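You operate a simulated robot arm through the tools that you are given. There is no shell and no other tool. Be economical: measure what you need, move in short steps, check, and stop when the job is done.

Carry out the task below with a simulated robot arm. There is one attempt and no reset: what you move stays moved.

Task
Set the belt tension of press B to the green mark.
Fine: try the locked-off start first; slacken the tension wing nut, wind the blue wheel, tighten the wing nut again; the padlock stays on. Where these are worked on the way, their far stop is far enough and under half their travel is too little: tension wing nut.

Only the result counts: the job must be done as asked and must still hold three seconds after the hand-in. Knocking over, shifting, dropping, spilling or breaking anything else fails it.

Robot
A 7-joint arm with a fingered hand, fixed in place. Base frame: the origin is at the foot of the arm, x ahead of it, y to its left, z up. Units: mm, degrees, N and s.
With the tool pointing down near the work surface it reaches from about 420 to 880 mm from the base axis. Its first joint turns from -143.0 to 143.0 degrees. Payload 3 kg.
Tool frame: the origin (TCP) lies between the finger pads and is the grasp point; the fingertips stand 26 mm ahead of it; z points along the fingers, y is the line along which they close. Largest opening 148 mm; the body of the gripper starts 73 mm behind the TCP. The gripper is a hand of 3 fingers: y runs from the thumb to the fingers, the wrist lies at [0, 0, -229] in the tool frame, and closing takes about 1.5 s.
Orientation is told as [roll, pitch, yaw] about the base's x, y, z axes, in that order, counted from this pose: with the fingers straight down and closing along the base's y, the tool's x points along the base's -x, its y along +y and its z along -z.

Tools
- The arm moves only by the tool servo_tool. Its argument "plan" is one flat list of numbers, 7 for each row, row after row: the shift along the base's x, y, z in cm, then the turn, a rotation vector about the base's x, y, z in degrees, then the opening, from 0 (shut) to 1 (fully open). In form: [dx, dy, dz, ax, ay, az, grip, dx, dy, dz, ax, ay, az, grip, ...]. A call has 1 to 10 rows; each row is the pose to reach, as a shift and turn from the pose commanded when the call began. A row lasts 0.2 s, in which the tool goes at most 50 mm and 8.6 degrees; a call with a longer step from one row to the next is refused whole, and so is a gripper value outside its range. Where a pose cannot be reached the arm comes as near as it can. A force on the tool above 40 N (or 10 N above the force at the start of the call, whichever is more), or a blocked arm, ends the call early, and 0.2 s more pass. Each finger travels about 153 mm/s and halts on what it meets, pressing with about 29 N; the grip force reading is that of the motor and also rises with nothing between the fingers. The clock runs only during rows and for 0.2 s after the last one: add rows that repeat a pose to give the fingers time. It gives the time, the measured TCP pose, the force on the tool (base axes), the opening and the grip force at its end, in the units of the frame above (readings bear some noise), with the torque about the TCP (base axes, N m) and any sound that the robot's microphone picked up.
- Cameras (640 x 400 px; columns grow to the right, rows downward): "scene" is fixed at [221.2, -503.8, 1448.7]; the picture's right is [0.44, -0.90, 0.00], its down [-0.41, -0.20, -0.89] and it looks along [0.80, 0.39, -0.46] (base axes); focal length 312 px, centre (320, 200). "wrist" rides on the gripper at [68, -39, -90] in the tool frame; the picture's right is [0.50, 0.87, 0.00], its down [-0.66, 0.38, -0.65] and it looks along [-0.57, 0.33, 0.76] (tool axes); focal length 222 px, centre (320, 200). There is no depth. A picture from a camera that has moved, and an enlarged one, comes with that camera's place and axes in the base frame and with its lens. The place of the scene camera against the robot may be out by one fixed shift of up to 18 mm in any direction.
- snapshot(camera): a new picture of that camera. No time passes.
- slide_trunk(by): slides the trunk up (or, below 0, down) by that many mm; the arm rides with it, the base frame stays. It gives what a move gives, with no picture.
- preshape(shape): the hand has 3 fingers and takes this shape, open, in about a second: jaw (thumb against the fingers, like two jaws); tri (thumb and two fingers); tip (a fingertip pinch); poke (one finger out to press); point (the index stretched); flat (the hand flat); cup (the hand cupped); fist (a fist). The gripper value then closes the fingers along that shape, each until it touches; the sizes above hold for jaw. It gives what a move gives, with no picture.
- zoom(camera, box): a new picture of the part [left, top, right, bottom] of that camera's present view, enlarged. No time passes.
- sign_off(): hands the job in; it is judged then, once.

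Work in short steps. Places have to be worked out from the pictures, the camera data and where the tool is seen: move nearer, look again, correct. Check each grasp and each placing, and mend what went wrong. You have 120 turns and 68 pictures in all, those below and enlarged ones among them. Open the gripper and draw the arm clear of the work before you hand the job in, unless the task says otherwise; then end with one line.

The tools are called after "Call:" by a JSON object that holds its "method" and its "body". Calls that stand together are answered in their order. servo_tool: Moves the arm, as the interface text tells. Its arguments: {"type":"object","properties":{"plan":{"type":"array","items":{"type":"number"}}},"required":["plan"]} The other tools are called the same way: slide_trunk (by) slides the trunk up or down; preshape (shape) gives the hand a shape; snapshot (camera) takes a picture; zoom (camera, box) takes an enlarged picture of a part of a camera's view; sign_off () hands the job in.

At the start:

```text
clock: 0.0
ee_pos: [712.0, 249.0, 1279.5]
ee_rot: [0.0, 0.1, -0.1]
force: [0.3, -0.2, -0.3]
torque: [0.05, 0.03, 0.0]
width: 147.9
gripper_force: 0.1
shape: jaw
trunk travel left (down, up): [-725.0, 165.0]
```

scene: 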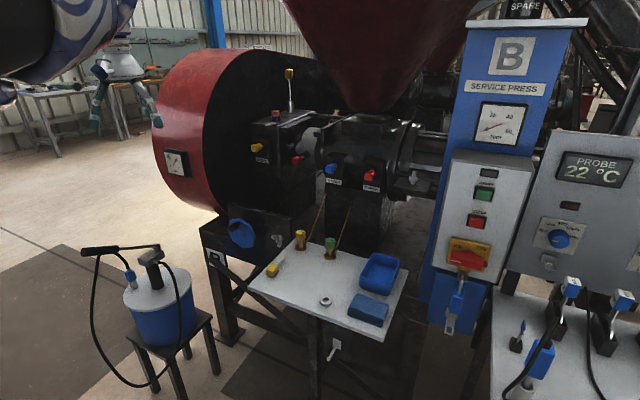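
wrist: 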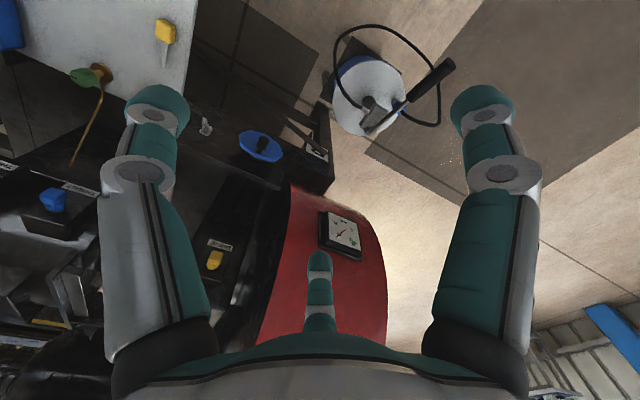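

I'll look closely at the control panel, the blue wheel with its wing nut, and the belt gauge.

Call:
{"method": "zoom", "body": {"camera": "scene", "box": [420, 140, 540, 340]}}

Call:
{"method": "zoom", "body": {"camera": "scene", "box": [190, 190, 310, 265]}}

Call:
{"method": "zoom", "body": {"camera": "scene", "box": [150, 130, 214, 190]}}

```text
2.00 times, centred on (480, 240) of scene
camera zoom: at [221.2, -503.8, 1448.7], right [0.44, -0.9, 0.0], down [-0.41, -0.2, -0.89], along [0.8, 0.39, -0.46], focal length 623 px, centre (0, 120)
```

zoom: 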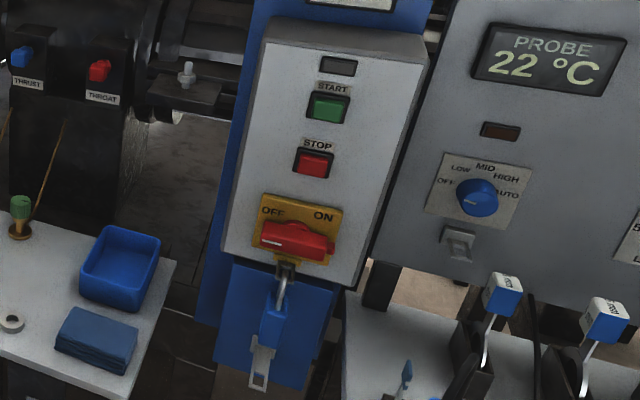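

```text
5.33 times, centred on (250, 228) of scene
camera zoom: at [221.2, -503.8, 1448.7], right [0.44, -0.9, 0.0], down [-0.41, -0.2, -0.89], along [0.8, 0.39, -0.46], focal length 1662 px, centre (693, 53)
```

zoom: 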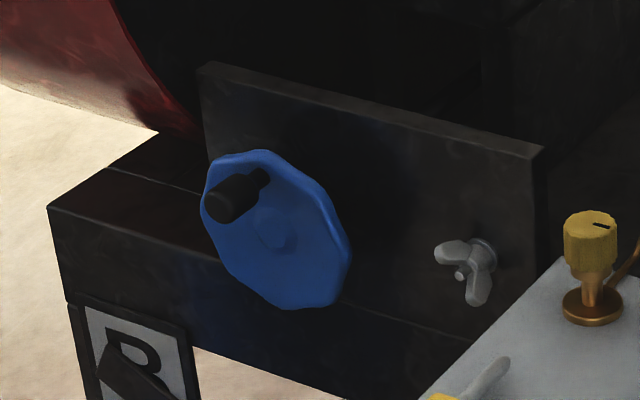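

```text
6.67 times, centred on (182, 160) of scene
camera zoom: at [221.2, -503.8, 1448.7], right [0.44, -0.9, 0.0], down [-0.41, -0.2, -0.89], along [0.8, 0.39, -0.46], focal length 2078 px, centre (1240, 467)
```

zoom: 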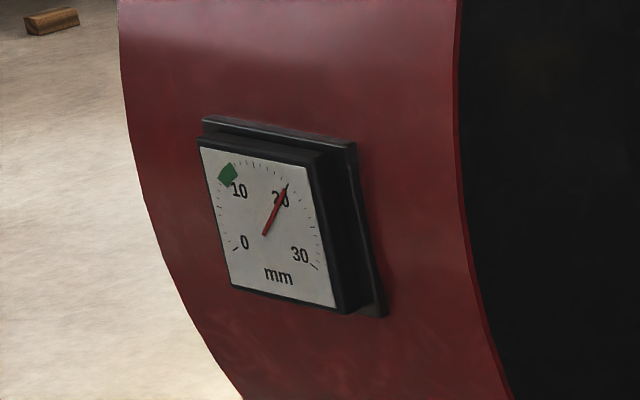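

The wheel works out at about (995, 212, 784), the wing nut at (1016, 58, 778), and the gauge reads 20 with green at about 10. I'll draw back a bit and pitch the hand forward.

Call:
{"method": "servo_tool", "body": {"plan": [-1, 0, 0, 0, -8.5, 0, 1, -2, 0, 0, 0, -17, 0, 1, -3, 0, 0, 0, -25.5, 0, 1, -4, 0, 0, 0, -34, 0, 1, -5, 0, 0, 0, -42.5, 0, 1, -6, 0, 0, 0, -51, 0, 1, -7, 0, 0, 0, -59.5, 0, 1, -8, 0, 0, 0, -68, 0, 1, -9, 0, 0, 0, -76.5, 0, 1, -10, 0, 0, 0, -85, 0, 1]}}

```text
clock: 2.4
ee_pos: [840.5, 375.6, 1543.7]
ee_rot: [34.4, -65.5, -17.6]
force: [-0.2, 0.7, -0.4]
torque: [-0.01, -0.02, -0.03]
width: 147.8
gripper_force: 0.1
shape: jaw
out of reach, approached as far as the arm can: row 1, 2, 3, 4, 5, 6, 7, 8, 9, 10
trunk travel left (down, up): [-725.0, 165.0]
stopped in row 10: the arm was blocked; the commanded pose is now the measured one
```

The arm ended far off the commanded pose, so I'll look before going on.

Call:
{"method": "snapshot", "body": {"camera": "scene"}}

Call:
{"method": "snapshot", "body": {"camera": "wrist"}}

```text
62 pictures are left
```

scene: 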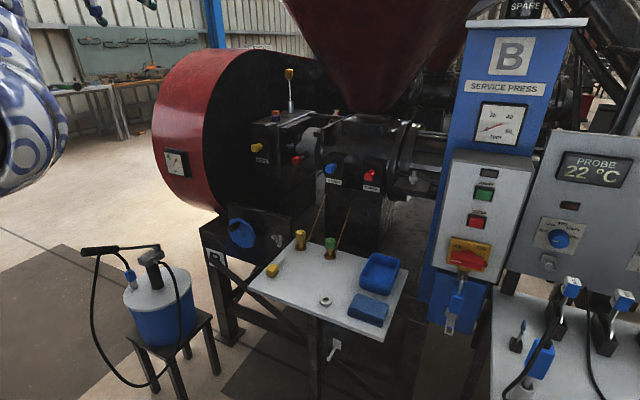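

```text
61 pictures are left
camera wrist: at [740.9, 318.6, 1503.6], right [-0.41, 0.88, -0.25], down [-0.41, 0.07, 0.91], along [0.82, 0.47, 0.33], focal length 222 px, centre (320, 200)
```

wrist: 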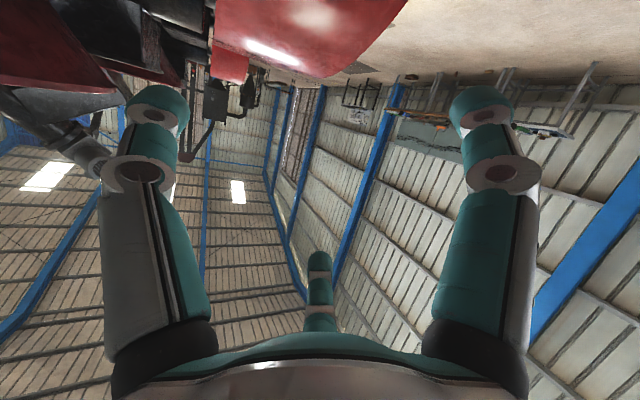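

The trunk is too high for a forward-pointing pose. I'll back off along -x first, then lower the trunk.

Call:
{"method": "servo_tool", "body": {"plan": [-4, -2, 0, 0, 0, 0, 1, -8, -4, 0, 0, 0, 0, 1, -12, -6, 0, 0, 0, 0, 1, -16, -8, 0, 0, 0, 0, 1, -20, -10, 0, 0, 0, 0, 1]}}

Call:
{"method": "slide_trunk", "body": {"by": -400}}

```text
clock: 3.6
ee_pos: [643.6, 271.4, 1543.2]
ee_rot: [34.2, -65.3, -17.4]
force: [-0.2, 1.0, -0.1]
torque: [0.05, 0.0, -0.01]
width: 148.1
gripper_force: 0.2
shape: jaw
trunk travel left (down, up): [-725.0, 165.0]
```

```text
clock: 7.4
ee_pos: [645.3, 272.3, 1140.5]
ee_rot: [34.3, -65.5, -17.5]
force: [-0.6, 0.2, -0.3]
torque: [0.02, -0.05, -0.02]
width: 147.9
gripper_force: 0.0
shape: jaw
trunk travel left (down, up): [-325.0, 565.0]
```

Now the trunk has room, I'll square the hand to point straight along +x.

Call:
{"method": "servo_tool", "body": {"plan": [-1, -2, 0, -2.7, -5.5, -4.1, 1, -2, -4, 0, -5.4, -11, -8.2, 1, -3, -6, 0, -8, -16.6, -12.4, 1, -4, -8, 0, -10.7, -22.1, -16.5, 1, -4, -8, 0, -10.7, -22.1, -16.5, 1]}}

```text
clock: 8.6
ee_pos: [603.5, 192.1, 1141.3]
ee_rot: [34.0, -89.9, -34.0]
force: [0.8, -0.9, 0.1]
torque: [0.01, 0.0, -0.02]
width: 148.2
gripper_force: 0.1
shape: jaw
trunk travel left (down, up): [-325.0, 565.0]
```

Orientation is square. I'll roll the hand about x (camera to the left side) while moving right towards panel B, then view it.

Call:
{"method": "servo_tool", "body": {"plan": [0, -4.5, 0, 8.5, 0, 0, 1, 0, -9, 0, 17, 0, 0, 1, 0, -13.5, 0, 25.5, 0, 0, 1, 0, -18, 0, 34, 0, 0, 1, 0, -22.5, 0, 42.5, 0, 0, 1, 0, -27, 0, 51, 0, 0, 1, 0, -31.5, 0, 59.5, 0, 0, 1, 0, -36, 0, 68, 0, 0, 1, 0, -40.5, 0, 76.5, 0, 0, 1, 0, -45, 0, 85, 0, 0, 1]}}

Call:
{"method": "snapshot", "body": {"camera": "wrist"}}

```text
clock: 11.0
ee_pos: [719.6, -198.6, 1331.1]
ee_rot: [88.5, -5.3, -85.9]
force: [-0.6, 0.1, 0.9]
torque: [0.03, -0.01, -0.04]
width: 147.8
gripper_force: 0.0
shape: jaw
out of reach, approached as far as the arm can: row 2, 3, 4, 5, 6, 7, 8, 9, 10
trunk travel left (down, up): [-325.0, 565.0]
stopped in row 10: the arm was blocked; the commanded pose is now the measured one
```

```text
60 pictures are left
camera wrist: at [622.5, -142.4, 1287.9], right [-0.02, 0.58, 0.82], down [-0.6, -0.66, 0.45], along [0.8, -0.48, 0.36], focal length 222 px, centre (320, 200)
```

wrist: 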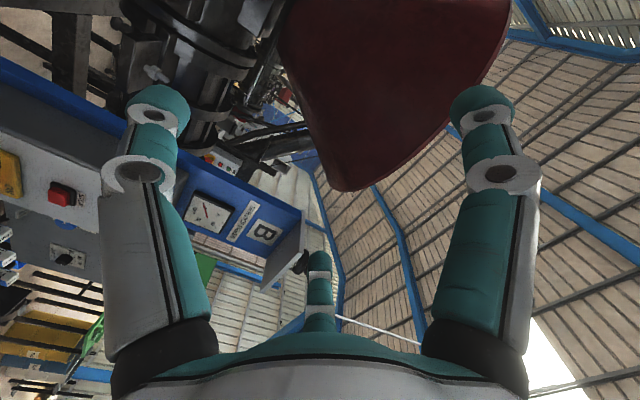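

The orientation is good; the earlier x was just too near the base. From both views the stop button is at about (930, -557, 1072) and start at about (930, -558, 1143). I'll move in front of them.

Call:
{"method": "servo_tool", "body": {"plan": [0, -3.4, -2, 1, 0, -1, 1, 0, -6.8, -4, 2, -0.5, -2, 1, 0, -10.2, -6, 3, -1, -3, 1, 0, -13.6, -8, 5.3, -1.5, -4, 1, 0, -17, -10, 5.3, -1.5, -4, 1, 0, -20.4, -12, 5.3, -1.5, -4, 1, 0, -23.8, -14, 5.3, -1.5, -4, 1, 0, -27.2, -16, 5.3, -1.5, -4, 1, 0, -30.6, -18, 5.3, -1.5, -4, 1, 0, -34, -19, 5.3, -1.5, -4, 1]}}

Call:
{"method": "preshape", "body": {"shape": "poke"}}

Call:
{"method": "snapshot", "body": {"camera": "wrist"}}

Call:
{"method": "snapshot", "body": {"camera": "scene"}}

```text
clock: 13.2
ee_pos: [718.5, -540.7, 1137.9]
ee_rot: [90.2, 0.0, -90.1]
force: [1.2, 0.1, 0.0]
torque: [-0.03, -0.01, 0.01]
width: 148.2
gripper_force: 0.1
shape: jaw
out of reach, approached as far as the arm can: row 1, 2, 3, 4, 5, 6, 7
trunk travel left (down, up): [-325.0, 565.0]
```

```text
clock: 14.1
ee_pos: [718.7, -540.6, 1139.6]
ee_rot: [90.1, 0.0, -90.1]
force: [-0.1, 0.0, 0.4]
torque: [0.0, 0.03, -0.03]
width: 0.0
gripper_force: 0.0
shape: poke
trunk travel left (down, up): [-325.0, 565.0]
```

```text
59 pictures are left
camera wrist: at [627.2, -473.3, 1100.3], right [0.0, 0.5, 0.87], down [-0.66, -0.65, 0.38], along [0.76, -0.57, 0.33], focal length 222 px, centre (320, 200)
```

wrist: 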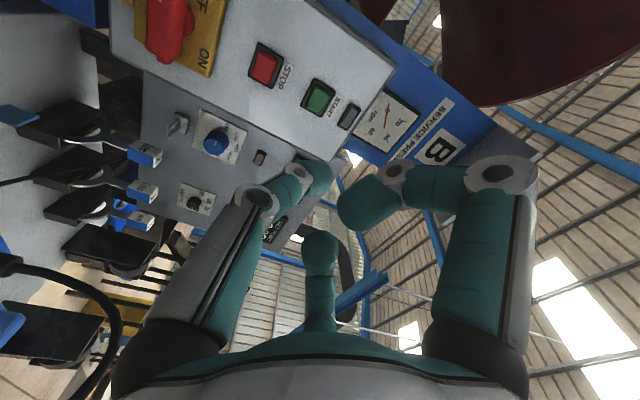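

```text
58 pictures are left
```

scene: 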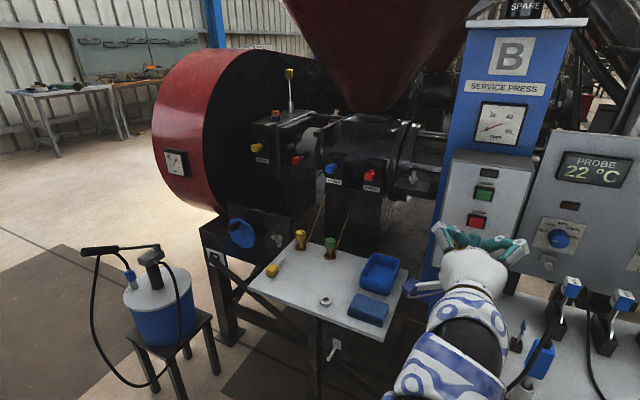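

Start triangulates to about (934, -551, 1144). I'll zoom on the hand to see which finger pokes and where its tip is.

Call:
{"method": "zoom", "body": {"camera": "wrist", "box": [160, 60, 544, 300]}}

Call:
{"method": "zoom", "body": {"camera": "scene", "box": [400, 160, 560, 260]}}

```text
1.67 times, centred on (352, 180) of wrist
camera zoom: at [627.2, -473.3, 1100.3], right [0.0, 0.5, 0.87], down [-0.66, -0.65, 0.38], along [0.76, -0.57, 0.33], focal length 370 px, centre (267, 233)
```

zoom: 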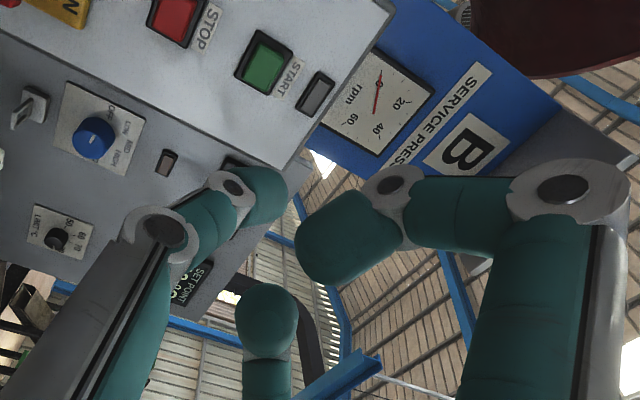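

```text
4.00 times, centred on (480, 210) of scene
camera zoom: at [221.2, -503.8, 1448.7], right [0.44, -0.9, 0.0], down [-0.41, -0.2, -0.89], along [0.8, 0.39, -0.46], focal length 1247 px, centre (-320, 160)
```

zoom: 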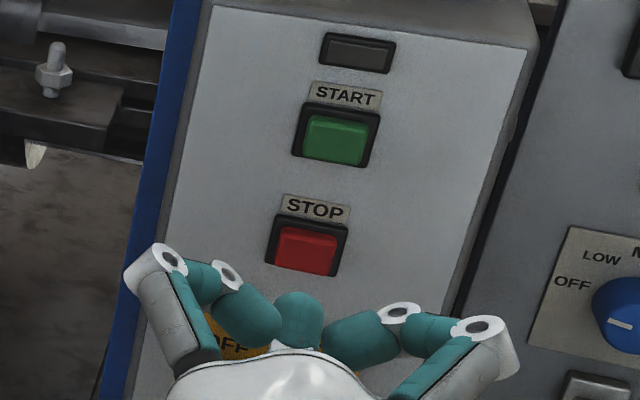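

The thumb is the poking finger, its tip on the tool axis about 28-30 mm ahead of the TCP. I'll line up with the start button and approach to a few cm.

Call:
{"method": "servo_tool", "body": {"plan": [4, -0.5, 0.2, 0, 0, 0, 0, 8, -1, 0.4, 0, 0, 0, 0, 12, -1, 0.4, 0, 0, 0, 0, 14, -1, 0.4, 0, 0, 0, 0, 14, -1, 0.4, 0, 0, 0, 0]}}

Call:
{"method": "zoom", "body": {"camera": "wrist", "box": [160, 60, 544, 300]}}

Call:
{"method": "zoom", "body": {"camera": "scene", "box": [400, 160, 560, 260]}}

```text
clock: 15.3
ee_pos: [860.3, -551.2, 1141.5]
ee_rot: [90.0, 0.0, -90.1]
force: [-0.5, 0.6, 0.5]
torque: [0.0, 0.01, -0.02]
width: 0.0
gripper_force: 28.7
shape: jaw
trunk travel left (down, up): [-325.0, 565.0]
```

```text
1.67 times, centred on (352, 180) of wrist
camera zoom: at [769.1, -483.7, 1102.9], right [0.0, 0.5, 0.87], down [-0.65, -0.66, 0.38], along [0.76, -0.57, 0.33], focal length 370 px, centre (267, 233)
```

zoom: 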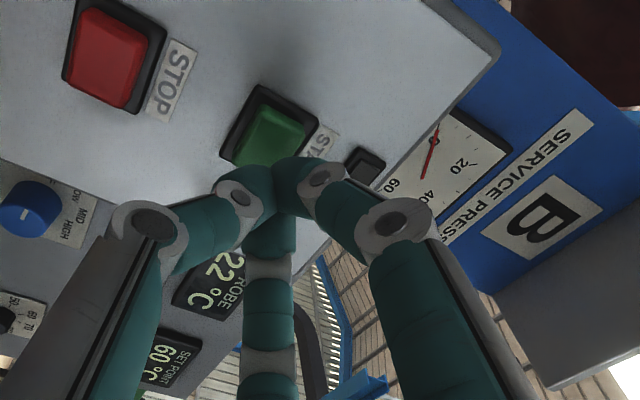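

```text
4.00 times, centred on (480, 210) of scene
camera zoom: at [221.2, -503.8, 1448.7], right [0.44, -0.9, 0.0], down [-0.41, -0.2, -0.89], along [0.8, 0.39, -0.46], focal length 1247 px, centre (-320, 160)
```

zoom: 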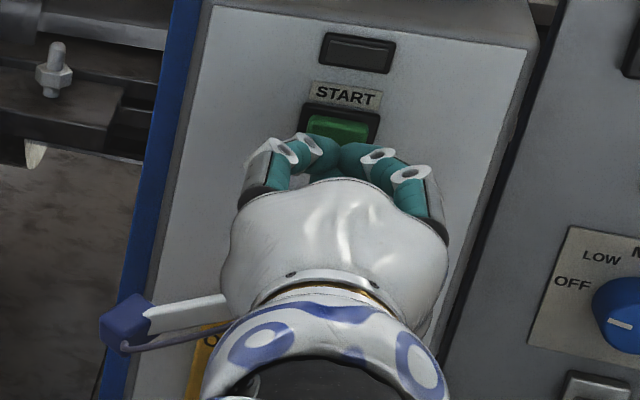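

The shape went back to a closed jaw, which still presses fine with tips on the axis; the button is at about (932, -554, 1145). I'll push in gently until contact.

Call:
{"method": "servo_tool", "body": {"plan": [1.5, -0.3, 0.3, 0, 0, 0, 0, 2.5, -0.3, 0.3, 0, 0, 0, 0, 3, -0.3, 0.3, 0, 0, 0, 0, 3.4, -0.3, 0.3, 0, 0, 0, 0, 3.8, -0.3, 0.3, 0, 0, 0, 0, 4.2, -0.3, 0.3, 0, 0, 0, 0]}}

```text
clock: 16.5
ee_pos: [892.0, -556.3, 1148.6]
ee_rot: [90.3, 0.1, -90.1]
force: [-44.8, 5.9, -9.6]
torque: [0.02, 0.31, 0.17]
width: 0.1
gripper_force: 29.0
shape: jaw
trunk travel left (down, up): [-325.0, 565.0]
heard: click
stopped in row 5: the force on the tool passed its limit at 45 N (the readings are from after the stop); the commanded pose is now the measured one
```

A click came at x≈892. I'll draw back and check that the press did not start.

Call:
{"method": "servo_tool", "body": {"plan": [-3, 0, 0, 0, 0, 0, 0, -7, 0, 0, 0, 0, 0, 0.3, -12, 0, 0, 0, 0, 0, 0.6, -16, 0, 0, 0, 0, 0, 1, -16, 0, 0, 0, 0, 0, 1]}}

Call:
{"method": "snapshot", "body": {"camera": "scene"}}

```text
clock: 17.7
ee_pos: [734.9, -554.6, 1144.9]
ee_rot: [90.1, 0.1, -89.9]
force: [1.3, -0.3, -0.5]
torque: [0.0, 0.03, 0.01]
width: 142.1
gripper_force: 0.1
shape: jaw
trunk travel left (down, up): [-325.0, 565.0]
```

```text
53 pictures are left
```

scene: 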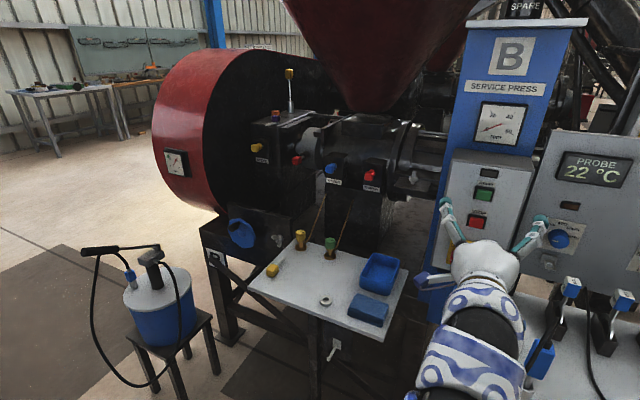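

The press stayed dead after the start try. Now I'll swing left to in front of the wing nut, staying high.

Call:
{"method": "servo_tool", "body": {"plan": [0, 0, 0, 0, 0, 0, 1, 0, 4.8, 0, 0, 0, 0, 1, 0, 9.6, 0, 0, 0, 0, 1, 0, 14.4, 0, 0, 0, 0, 1, 0, 19.2, 0, 0, 0, 0, 1, 0, 24, 0, 0, 0, 0, 1, 0, 28.8, 0, 0, 0, 0, 1, 0, 33.6, 0, 0, 0, 0, 1, 0, 38.4, 0, 0, 0, 0, 1]}}

Call:
{"method": "servo_tool", "body": {"plan": [0, 4.8, 0, 0, 0, 0, 1, 0, 9.6, 0, 0, 0, 0, 1, 0, 14.4, 0, 0, 0, 0, 1, 0, 19.2, 0, 0, 0, 0, 1, 0, 22.9, 0, 0, 0, 0, 1]}}

```text
clock: 19.9
ee_pos: [773.6, -277.0, 1233.7]
ee_rot: [84.7, 0.5, -96.7]
force: [0.5, -0.5, 0.2]
torque: [-0.03, -0.03, 0.06]
width: 142.1
gripper_force: 0.1
shape: jaw
out of reach, approached as far as the arm can: row 5, 6, 7, 8, 9
trunk travel left (down, up): [-325.0, 565.0]
stopped in row 9: the arm was blocked; the commanded pose is now the measured one
```

```text
clock: 21.1
ee_pos: [773.4, -44.4, 1236.0]
ee_rot: [84.6, 0.4, -96.6]
force: [0.8, 0.3, 1.1]
torque: [0.01, -0.01, 0.04]
width: 142.1
gripper_force: 0.1
shape: jaw
out of reach, approached as far as the arm can: row 1, 2, 3
trunk travel left (down, up): [-325.0, 565.0]
```

I'll move on to y≈60, correct the small yaw error, then lower the trunk and look.

Call:
{"method": "servo_tool", "body": {"plan": [0, 4, 0, 1.5, 0, 2, 1, 0, 8, 0, 3, 0, 4, 1, 0, 11, 0, 5, 0, 6.5, 1, 0, 11, 0, 5, 0, 6.5, 1]}}

Call:
{"method": "slide_trunk", "body": {"by": -300}}

Call:
{"method": "snapshot", "body": {"camera": "wrist"}}

```text
clock: 22.1
ee_pos: [774.6, 66.2, 1233.5]
ee_rot: [84.4, 5.4, -90.0]
force: [-1.3, 0.3, 0.4]
torque: [0.02, -0.04, 0.0]
width: 142.7
gripper_force: 0.0
shape: jaw
trunk travel left (down, up): [-325.0, 565.0]
```

```text
clock: 25.1
ee_pos: [774.2, 65.9, 935.0]
ee_rot: [84.4, 5.5, -90.0]
force: [0.9, 0.3, 0.2]
torque: [-0.04, -0.01, 0.0]
width: 142.1
gripper_force: 0.0
shape: jaw
trunk travel left (down, up): [-25.0, 865.0]
```

```text
52 pictures are left
camera wrist: at [680.0, 135.9, 910.8], right [0.08, 0.42, 0.91], down [-0.61, -0.69, 0.38], along [0.79, -0.59, 0.2], focal length 222 px, centre (320, 200)
```

wrist: 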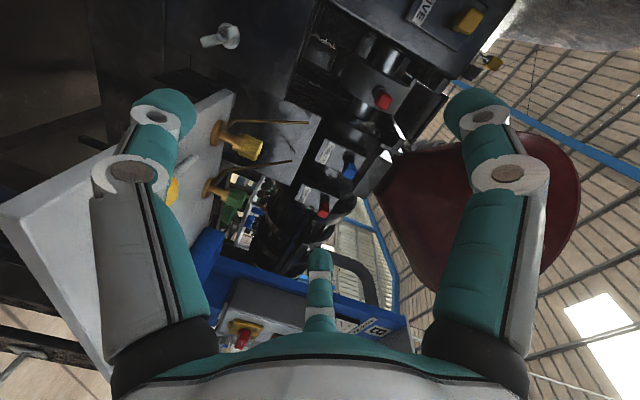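

The wing nut is confirmed at about (1016, 62, 780), left of the table edge. I'll level the hand, partly close it, and come down in front of the nut.

Call:
{"method": "servo_tool", "body": {"plan": [1, 0, -3, -1.5, -1.5, 0, 0.8, 2, 0, -6, -3, -3, 0, 0.6, 4, -0.2, -9, -4, -4, 0, 0.5, 6, -0.3, -12, -5.5, -5.6, 0, 0.5, 8, -0.4, -15.3, -5.5, -5.6, 0, 0.5, 8, -0.4, -15.3, -5.5, -5.6, 0, 0.5]}}

Call:
{"method": "snapshot", "body": {"camera": "wrist"}}

Call:
{"method": "snapshot", "body": {"camera": "scene"}}

```text
clock: 26.5
ee_pos: [855.2, 63.5, 780.5]
ee_rot: [90.1, -0.1, -89.7]
force: [-0.3, -0.7, -0.3]
torque: [0.03, 0.01, 0.01]
width: 71.5
gripper_force: 0.1
shape: jaw
trunk travel left (down, up): [-25.0, 865.0]
```

```text
51 pictures are left
camera wrist: at [763.5, 128.8, 741.8], right [0.0, 0.5, 0.86], down [-0.65, -0.66, 0.38], along [0.76, -0.56, 0.33], focal length 222 px, centre (320, 200)
```

wrist: 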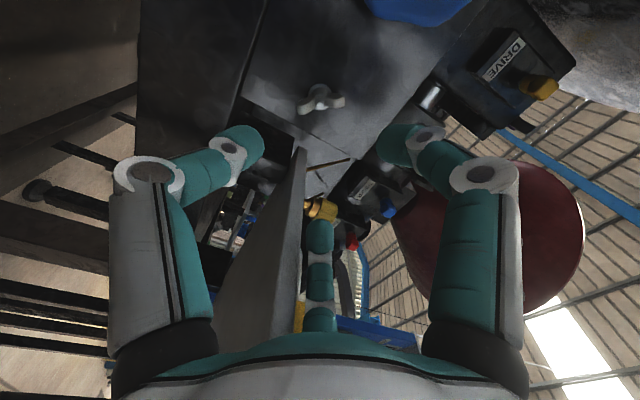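

```text
50 pictures are left
```

scene: 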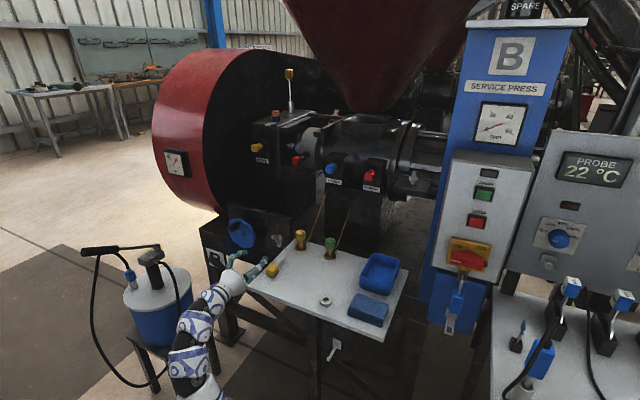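

Nut hub is right ahead at about (1012, 68, 778). Zooming to get the wing angle.

Call:
{"method": "zoom", "body": {"camera": "wrist", "box": [256, 58, 384, 138]}}

Call:
{"method": "zoom", "body": {"camera": "scene", "box": [218, 205, 314, 265]}}

```text
5.00 times, centred on (320, 98) of wrist
camera zoom: at [763.5, 128.8, 741.8], right [0.0, 0.5, 0.86], down [-0.65, -0.66, 0.38], along [0.76, -0.56, 0.33], focal length 1111 px, centre (320, 710)
```

zoom: 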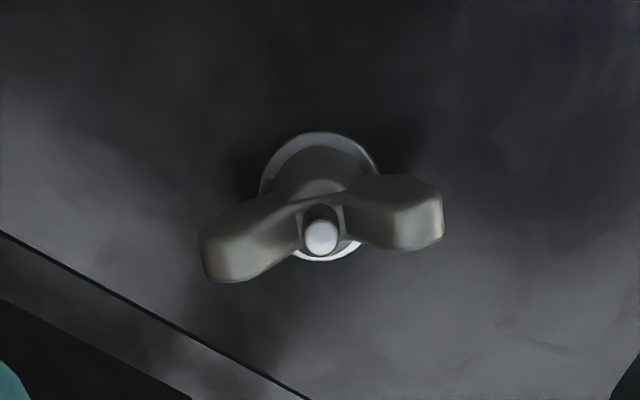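

```text
6.67 times, centred on (266, 235) of scene
camera zoom: at [221.2, -503.8, 1448.7], right [0.44, -0.9, 0.0], down [-0.41, -0.2, -0.89], along [0.8, 0.39, -0.46], focal length 2078 px, centre (680, -33)
```

zoom: 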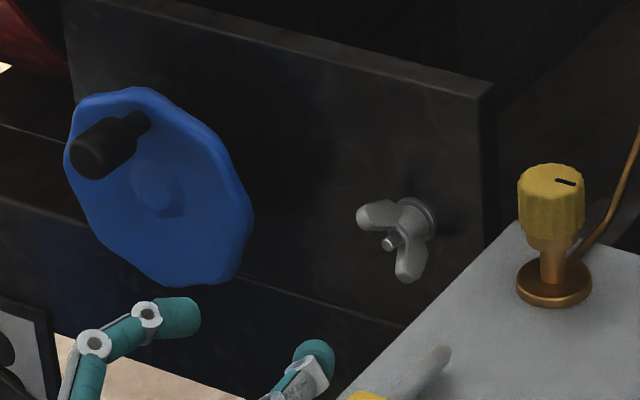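

Axis is y≈61.5, z≈782.5, wings at x≈1018, wing line 50° above +y (upper-left to lower-right). I'll roll the hand +50° so it pinches across the wing flats, then advance part way.

Call:
{"method": "servo_tool", "body": {"plan": [0, 0, 0, 8.4, 0, 0, 0.5, 0, -0.1, 0.1, 16.8, 0, 0, 0.5, 0, -0.2, 0.2, 25, 0, 0, 0.5, 0, -0.2, 0.2, 33.4, 0, 0, 0.5, 2, -0.2, 0.2, 41.8, 0, 0, 0.5, 5, -0.2, 0.2, 50, 0, 0, 0.5, 8, -0.2, 0.2, 50, 0, 0, 0.5, 8, -0.2, 0.2, 50, 0, 0, 0.5]}}

Call:
{"method": "snapshot", "body": {"camera": "wrist"}}

Call:
{"method": "zoom", "body": {"camera": "scene", "box": [190, 190, 350, 290]}}

```text
clock: 27.3
ee_pos: [850.8, 61.4, 793.5]
ee_rot: [91.2, 25.0, -88.9]
force: [0.4, 13.1, 28.3]
torque: [-1.85, 0.96, -0.35]
width: 67.1
gripper_force: 0.2
shape: jaw
trunk travel left (down, up): [-25.0, 865.0]
stopped in row 4: the force on the tool passed its limit at 49 N (the readings are from after the stop); the commanded pose is now the measured one
```

```text
47 pictures are left
camera wrist: at [759.2, 139.0, 783.9], right [-0.02, 0.09, 1.0], down [-0.65, -0.76, 0.05], along [0.76, -0.64, 0.07], focal length 222 px, centre (320, 200)
```

wrist: 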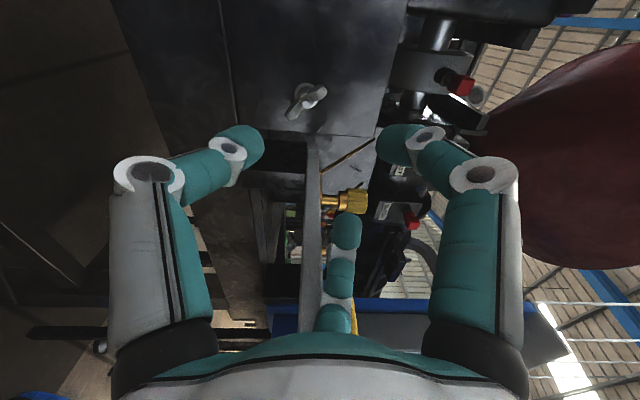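

```text
4.00 times, centred on (270, 240) of scene
camera zoom: at [221.2, -503.8, 1448.7], right [0.44, -0.9, 0.0], down [-0.41, -0.2, -0.89], along [0.8, 0.39, -0.46], focal length 1247 px, centre (520, 40)
```

zoom: 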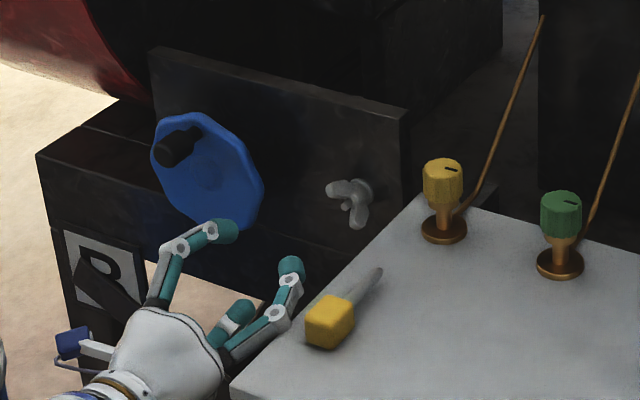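

The roll brushed a finger against the table edge, so I'll back off to the upper left. I'll approach the nut with the hand tilted 25° from the upper left, so the fingers clear the table.

Call:
{"method": "servo_tool", "body": {"plan": [-1, 2, 1.5, 0, 0, 0, 0.5, -1, 5, 3, 0, 0, 0, 0.5, 0, 5, 3, 5, 2.7, -4.2, 0.5, 0, 5, 3, 9.8, 5.4, -8.4, 0.5, 0, 5, 3, 14.7, 8.1, -12.7, 0.5, 1, 4.5, 3, 19.6, 10.8, -17, 0.5, 2, 4.2, 2.8, 24.6, 13.5, -21.2, 0.5, 3.5, 3.9, 2.8, 24.6, 13.5, -21.2, 0.5, 3.5, 3.9, 2.8, 24.6, 13.5, -21.2, 0.5]}}

Call:
{"method": "snapshot", "body": {"camera": "wrist"}}

Call:
{"method": "zoom", "body": {"camera": "scene", "box": [190, 190, 350, 290]}}

```text
clock: 29.3
ee_pos: [888.2, 98.5, 814.6]
ee_rot: [66.3, 44.8, -125.2]
force: [0.8, 0.4, 0.5]
torque: [0.0, 0.01, -0.01]
width: 71.4
gripper_force: 0.1
shape: jaw
trunk travel left (down, up): [-25.0, 865.0]
```

```text
45 pictures are left
camera wrist: at [834.4, 194.6, 862.9], right [0.17, -0.37, 0.92], down [-0.88, -0.47, -0.03], along [0.44, -0.8, -0.4], focal length 222 px, centre (320, 200)
```

wrist: 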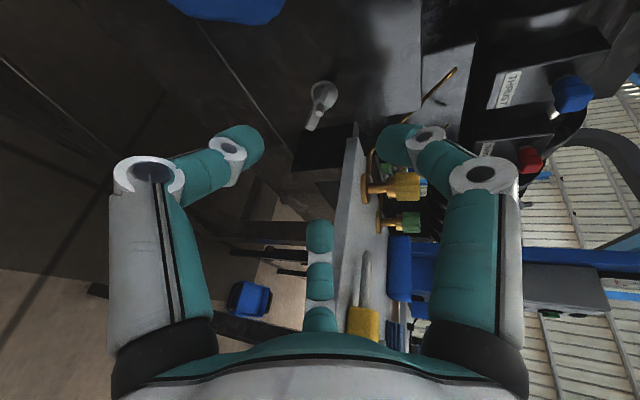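

```text
4.00 times, centred on (270, 240) of scene
camera zoom: at [221.2, -503.8, 1448.7], right [0.44, -0.9, 0.0], down [-0.41, -0.2, -0.89], along [0.8, 0.39, -0.46], focal length 1247 px, centre (520, 40)
```

zoom: 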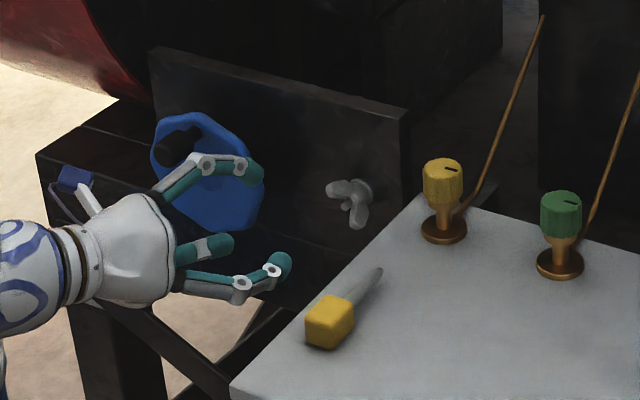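

The tilted pose is right and the wing line runs across the closing direction. I'll advance along the tool axis to 60 mm short and open the fingers a little less.

Call:
{"method": "servo_tool", "body": {"plan": [3, -1, -0.7, 0, 0, 0, 0.5, 6.1, -1.9, -1.4, 0, 0, 0, 0.5, 6.1, -1.9, -1.4, 0, 0, 0, 0.5]}}

Call:
{"method": "zoom", "body": {"camera": "wrist", "box": [160, 60, 480, 260]}}

Call:
{"method": "zoom", "body": {"camera": "scene", "box": [210, 200, 322, 270]}}

```text
clock: 30.1
ee_pos: [949.2, 81.5, 801.6]
ee_rot: [66.3, 44.6, -125.3]
force: [1.1, 0.6, -0.5]
torque: [0.04, 0.0, -0.01]
width: 71.2
gripper_force: 0.0
shape: jaw
trunk travel left (down, up): [-25.0, 865.0]
```

```text
2.00 times, centred on (320, 160) of wrist
camera zoom: at [895.8, 176.7, 848.5], right [0.17, -0.37, 0.92], down [-0.88, -0.47, -0.03], along [0.44, -0.8, -0.4], focal length 444 px, centre (320, 280)
```

zoom: 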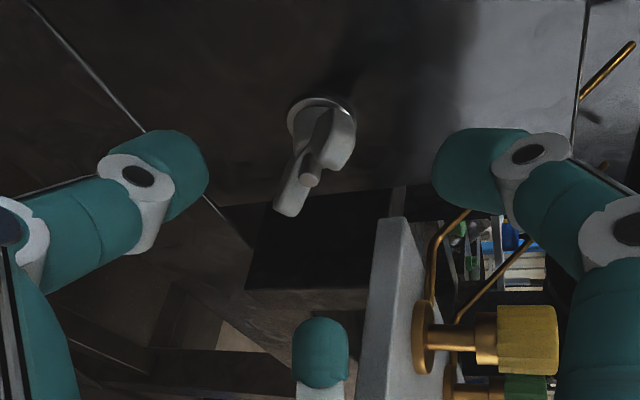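

```text
5.71 times, centred on (266, 235) of scene
camera zoom: at [221.2, -503.8, 1448.7], right [0.44, -0.9, 0.0], down [-0.41, -0.2, -0.89], along [0.8, 0.39, -0.46], focal length 1781 px, centre (629, 0)
```

zoom: 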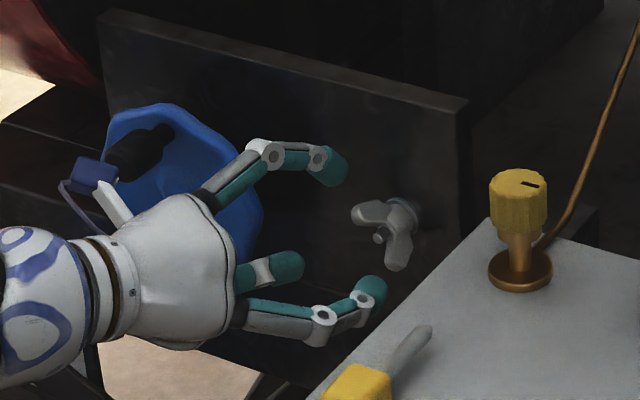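

Axis refined to y≈61.5, z≈780, bolt end x≈1007. Advancing the rest with the fingers half open, then I'll check before closing.

Call:
{"method": "servo_tool", "body": {"plan": [2.5, -1, -1, 0, 0, 0, 0.5, 4, -1.6, -1.6, 0, 0, 0, 0.5, 5.1, -1.95, -2.1, 0, 0, 0, 0.5, 5.1, -1.95, -2.1, 0, 0, 0, 0.5]}}

Call:
{"method": "zoom", "body": {"camera": "wrist", "box": [160, 100, 480, 300]}}

```text
clock: 31.1
ee_pos: [1000.1, 63.0, 783.2]
ee_rot: [66.5, 44.8, -125.1]
force: [-21.9, 5.0, 7.1]
torque: [-0.13, -0.74, 0.08]
width: 69.7
gripper_force: 0.1
shape: jaw
trunk travel left (down, up): [-25.0, 865.0]
```

```text
2.00 times, centred on (320, 200) of wrist
camera zoom: at [945.4, 158.0, 830.6], right [0.17, -0.37, 0.92], down [-0.88, -0.47, -0.03], along [0.44, -0.8, -0.4], focal length 444 px, centre (320, 200)
```

zoom: 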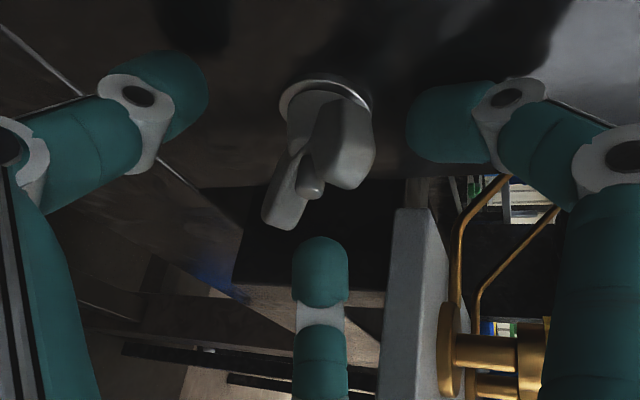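

A fingertip touches the backing plate (-22 N), and the bolt end sits at the TCP. I'll ease back 4 mm, lower 2.5 mm to centre, then close.

Call:
{"method": "servo_tool", "body": {"plan": [-0.4, -0.1, -0.25, 0, 0, 0, 0.5, -0.4, -0.1, -0.25, 0, 0, 0, 0.3, -0.4, -0.1, -0.25, 0, 0, 0, 0.1, -0.4, -0.1, -0.25, 0, 0, 0, 0, -0.4, -0.1, -0.25, 0, 0, 0, 0, -0.4, -0.1, -0.25, 0, 0, 0, 0]}}

Call:
{"method": "zoom", "body": {"camera": "wrist", "box": [160, 100, 480, 300]}}

```text
clock: 32.5
ee_pos: [997.6, 59.3, 776.5]
ee_rot: [66.2, 44.6, -125.5]
force: [3.1, -3.4, -4.4]
torque: [0.04, 0.15, -0.02]
width: 11.8
gripper_force: 29.1
shape: tri
trunk travel left (down, up): [-25.0, 865.0]
```

```text
2.00 times, centred on (320, 200) of wrist
camera zoom: at [943.9, 154.6, 825.0], right [0.17, -0.37, 0.92], down [-0.88, -0.47, -0.03], along [0.44, -0.8, -0.4], focal length 444 px, centre (320, 200)
```

zoom: 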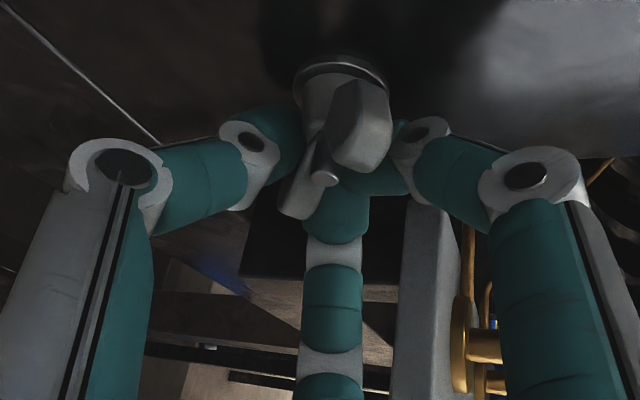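

The wing nut is gripped (width 11.8, shape tri). Now I'll slacken: turn anticlockwise as seen from the front, about -x.

Call:
{"method": "servo_tool", "body": {"plan": [0, 0.1, 0.1, -7, 0, 0, 0, 0, 0.1, 0.1, -14, 0, 0, 0, 0, 0.1, 0.1, -21, 0, 0, 0, 0, 0.1, 0.1, -28, 0, 0, 0, 0, 0.1, 0.1, -35, 0, 0, 0]}}

Call:
{"method": "zoom", "body": {"camera": "wrist", "box": [160, 100, 480, 300]}}

```text
clock: 33.7
ee_pos: [995.8, 58.2, 779.3]
ee_rot: [86.3, 14.0, -115.2]
force: [9.1, -13.6, 5.1]
torque: [0.03, 0.01, -0.18]
width: 10.4
gripper_force: 28.4
shape: tri
trunk travel left (down, up): [-25.0, 865.0]
```

```text
2.00 times, centred on (320, 200) of wrist
camera zoom: at [943.2, 165.2, 763.7], right [0.17, 0.23, 0.96], down [-0.88, -0.4, 0.25], along [0.44, -0.89, 0.13], focal length 444 px, centre (320, 200)
```

zoom: 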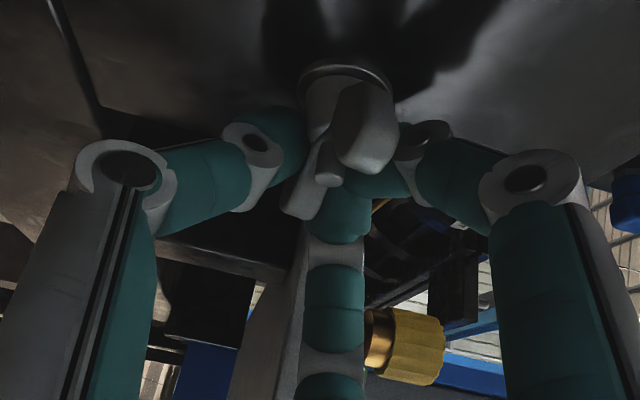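

The nut turned with the hand with no stop yet. Continuing another 42°.

Call:
{"method": "servo_tool", "body": {"plan": [0, 0, 0, -7, 0, 0, 0, 0, 0, 0, -14, 0, 0, 0, 0, 0, 0, -21, 0, 0, 0, 0, 0, 0, -28, 0, 0, 0, 0, 0, 0, -35, 0, 0, 0, 0, 0, 0, -42, 0, 0, 0]}}

Call:
{"method": "zoom", "body": {"camera": "wrist", "box": [160, 100, 480, 300]}}

```text
clock: 35.1
ee_pos: [994.9, 60.7, 779.8]
ee_rot: [104.4, -24.0, -116.7]
force: [3.7, -8.8, 12.0]
torque: [0.06, -0.13, -0.04]
width: 9.0
gripper_force: 28.8
shape: tri
trunk travel left (down, up): [-25.0, 865.0]
```

```text
2.00 times, centred on (320, 200) of wrist
camera zoom: at [941.7, 128.9, 697.1], right [0.17, 0.81, 0.56], down [-0.88, -0.13, 0.45], along [0.44, -0.57, 0.69], focal length 444 px, centre (320, 200)
```

zoom: 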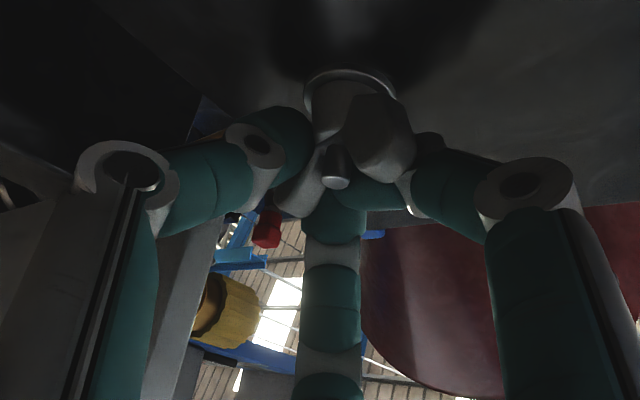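

Still following at about -77°. Continuing to seek the far stop, watching force.

Call:
{"method": "servo_tool", "body": {"plan": [0, 0, 0, -6, 0, 0, 0, 0, 0, 0, -12, 0, 0, 0, 0, 0, 0, -18, 0, 0, 0, 0, 0, 0, -24, 0, 0, 0, 0, 0, 0, -30, 0, 0, 0]}}

Call:
{"method": "zoom", "body": {"camera": "wrist", "box": [160, 100, 480, 300]}}

```text
clock: 36.3
ee_pos: [995.1, 61.3, 781.2]
ee_rot: [124.9, -49.5, -129.6]
force: [1.8, -2.1, 13.1]
torque: [0.05, -0.14, -0.02]
width: 9.0
gripper_force: 28.9
shape: tri
trunk travel left (down, up): [-25.0, 865.0]
```

```text
2.00 times, centred on (320, 200) of wrist
camera zoom: at [942.0, 78.8, 675.0], right [0.17, 0.98, 0.08], down [-0.88, 0.11, 0.46], along [0.44, -0.15, 0.89], focal length 444 px, centre (320, 200)
```

zoom: 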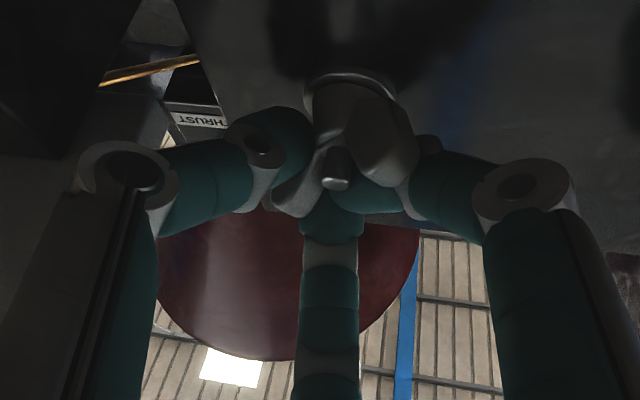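

Turned about 107° and still free. Going on in small steps, as the thumb is getting nearer the table slab.

Call:
{"method": "servo_tool", "body": {"plan": [0, 0, 0, -5, 0, 0, 0, 0, 0, 0, -10, 0, 0, 0, 0, 0, 0, -15, 0, 0, 0, 0, 0, 0, -20, 0, 0, 0]}}

Call:
{"method": "snapshot", "body": {"camera": "scene"}}

Call:
{"method": "zoom", "body": {"camera": "wrist", "box": [80, 60, 464, 300]}}

```text
clock: 37.3
ee_pos: [996.2, 61.0, 780.0]
ee_rot: [152.7, -62.6, -152.8]
force: [9.8, 1.5, 12.6]
torque: [0.99, -0.12, -0.66]
width: 9.3
gripper_force: 29.2
shape: tri
trunk travel left (down, up): [-25.0, 865.0]
```

```text
36 pictures are left
```

scene: 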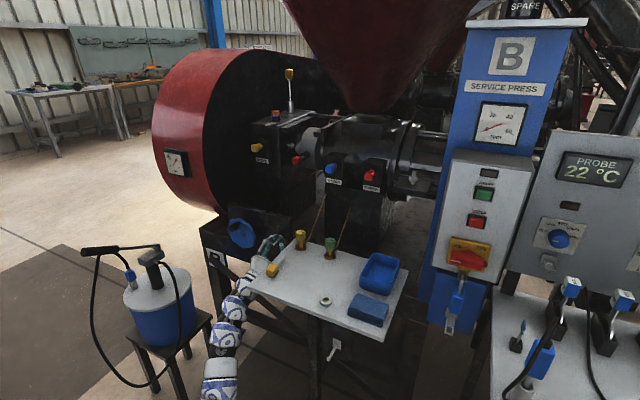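

```text
1.67 times, centred on (272, 180) of wrist
camera zoom: at [942.1, 41.4, 674.2], right [0.17, 0.95, -0.26], down [-0.88, 0.26, 0.39], along [0.44, 0.16, 0.88], focal length 370 px, centre (400, 233)
```

zoom: 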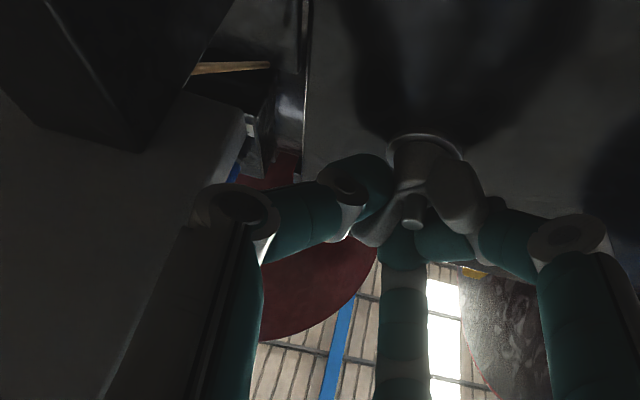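

Reaction torque has jumped to 1 N·m about x with no added side force, so the nut is at its slack stop after about 125°. I'll open moderately and back straight out along -x.

Call:
{"method": "servo_tool", "body": {"plan": [0, 0, 0, 3, 0, 0, 0.15, 0, 0, 0, 3, 0, 0, 0.3, 0, 0, 0, 3, 0, 0, 0.3, -2, 0.5, 0, 3, 0, 0, 0.3, -5, 1.5, 0, 3, 0, 0, 0.3, -9, 4, 0, 3, 0, 0, 0.3]}}

Call:
{"method": "snapshot", "body": {"camera": "wrist"}}

```text
clock: 38.7
ee_pos: [907.0, 100.5, 778.5]
ee_rot: [147.1, -61.0, -147.9]
force: [0.3, 0.3, -0.8]
torque: [-0.02, 0.0, 0.03]
width: 42.4
gripper_force: 0.1
shape: jaw
trunk travel left (down, up): [-25.0, 865.0]
```

```text
34 pictures are left
camera wrist: at [853.4, 86.7, 672.7], right [0.17, 0.96, -0.21], down [-0.88, 0.24, 0.41], along [0.44, 0.11, 0.89], focal length 222 px, centre (320, 200)
```

wrist: 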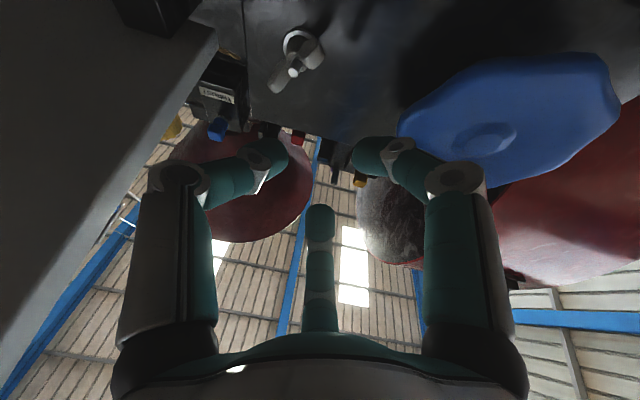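

The nut is released, wings now nearly vertical. Next is the blue wheel: I'll back away, level the hand and roll it to φ=0 in front of the wheel.

Call:
{"method": "servo_tool", "body": {"plan": [-3, 0, 0, 7.3, 1.8, 2, 0.4, -5, 1, 0.5, 14.5, 3.6, 4, 0.5, -7, 2, 1, 21.8, 5.4, 6, 0.5, -7, 4, 2, 29.1, 7.2, 8, 0.5, -7, 6, 2, 36.4, 9, 10, 0.5, -7, 8, 2, 43.6, 10.7, 11.9, 0.5, -7, 10, 2, 50.9, 12.5, 13.9, 0.5, -7, 10, 2, 58.2, 14.3, 15.9, 0.5, -7, 10, 2, 65.4, 16.1, 17.9, 0.5, -7, 10, 2, 72.7, 17.9, 19.9, 0.5]}}

Call:
{"method": "snapshot", "body": {"camera": "wrist"}}

Call:
{"method": "zoom", "body": {"camera": "scene", "box": [150, 140, 342, 260]}}

```text
clock: 40.9
ee_pos: [837.4, 201.1, 799.5]
ee_rot: [90.4, 0.0, -89.4]
force: [0.2, 0.6, 0.4]
torque: [0.02, 0.02, -0.01]
width: 70.6
gripper_force: 0.1
shape: jaw
trunk travel left (down, up): [-25.0, 865.0]
```

```text
33 pictures are left
camera wrist: at [744.6, 266.8, 759.5], right [-0.01, 0.5, 0.87], down [-0.65, -0.66, 0.37], along [0.76, -0.56, 0.33], focal length 222 px, centre (320, 200)
```

wrist: 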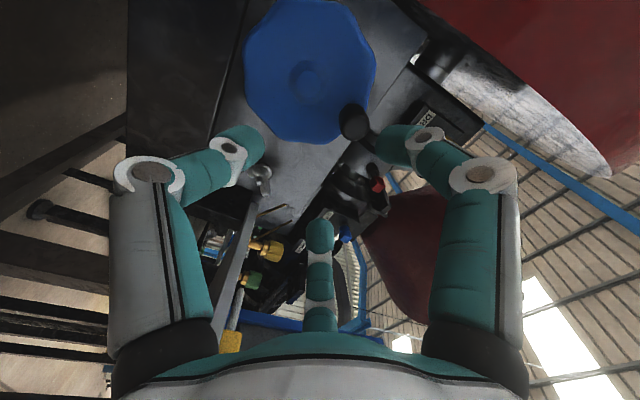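

```text
3.33 times, centred on (246, 200) of scene
camera zoom: at [221.2, -503.8, 1448.7], right [0.44, -0.9, 0.0], down [-0.41, -0.2, -0.89], along [0.8, 0.39, -0.46], focal length 1039 px, centre (567, 200)
```

zoom: 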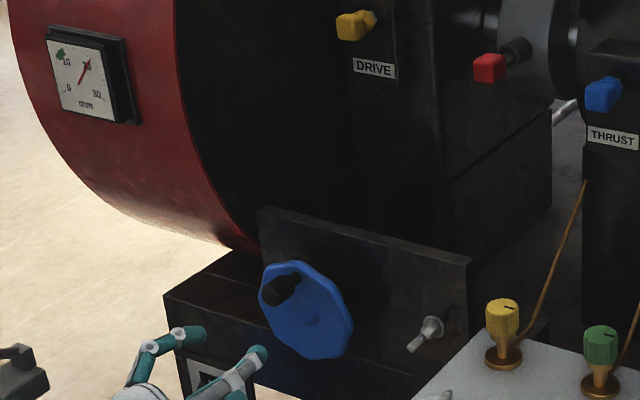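

Knob end is at about (954, 212, 830), wheel hub at (1005, 214, 775), so the crank radius is about 55 with the knob at the top. Lining up with the knob and going partway.

Call:
{"method": "servo_tool", "body": {"plan": [0, 0.5, 1.5, 0, 0, 0, 0.5, 2, 1.1, 3, 0, 0, 0, 0.5, 6, 1.1, 3, 0, 0, 0, 0.5, 6, 1.1, 3, 0, 0, 0, 0.5]}}

Call:
{"method": "zoom", "body": {"camera": "wrist", "box": [160, 0, 480, 200]}}

```text
clock: 41.9
ee_pos: [899.9, 211.9, 828.2]
ee_rot: [90.4, 0.0, -89.4]
force: [0.1, -0.6, 0.5]
torque: [0.0, 0.0, -0.03]
width: 70.8
gripper_force: 0.2
shape: jaw
trunk travel left (down, up): [-25.0, 865.0]
```

```text
2.00 times, centred on (320, 100) of wrist
camera zoom: at [807.6, 277.8, 789.0], right [-0.01, 0.5, 0.87], down [-0.65, -0.66, 0.37], along [0.76, -0.56, 0.33], focal length 444 px, centre (320, 400)
```

zoom: 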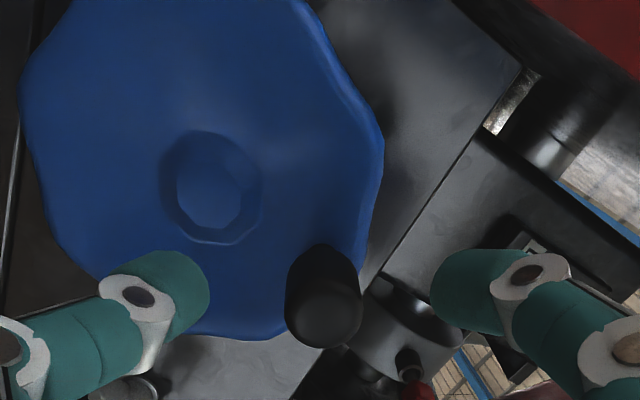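

Knob axis is y≈210, z≈831, 26 mm thick, ending at x≈948, wheel face at x≈998. Advancing to x=960 and closing on it.

Call:
{"method": "servo_tool", "body": {"plan": [3, -0.1, 0.3, 0, 0, 0, 0.5, 6, -0.1, 0.3, 0, 0, 0, 0.5, 6, -0.1, 0.3, 0, 0, 0, 0.3, 6, -0.1, 0.3, 0, 0, 0, 0.1, 6, -0.1, 0.3, 0, 0, 0, 0.1, 6, -0.1, 0.3, 0, 0, 0, 0.1]}}

Call:
{"method": "zoom", "body": {"camera": "wrist", "box": [160, 80, 480, 280]}}

```text
clock: 42.6
ee_pos: [956.1, 214.3, 828.1]
ee_rot: [90.1, -0.1, -89.1]
force: [-28.7, -1.6, -8.8]
torque: [-0.06, 1.32, -0.11]
width: 49.3
gripper_force: 0.1
shape: jaw
trunk travel left (down, up): [-25.0, 865.0]
stopped in row 3: the force on the tool passed its limit at 46 N (the readings are from after the stop); the commanded pose is now the measured one
```

```text
2.00 times, centred on (320, 180) of wrist
camera zoom: at [863.6, 279.6, 789.2], right [-0.01, 0.5, 0.87], down [-0.65, -0.66, 0.38], along [0.76, -0.56, 0.33], focal length 444 px, centre (320, 240)
```

zoom: 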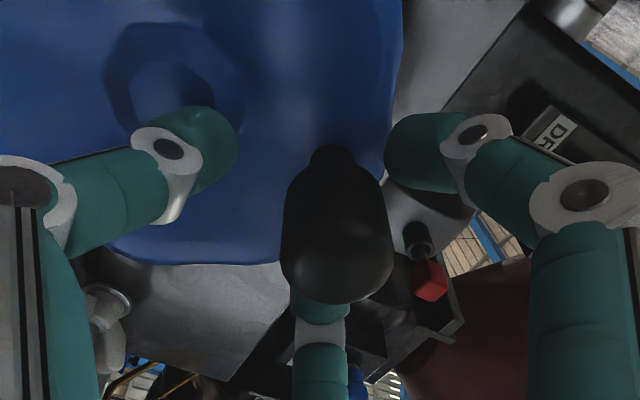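

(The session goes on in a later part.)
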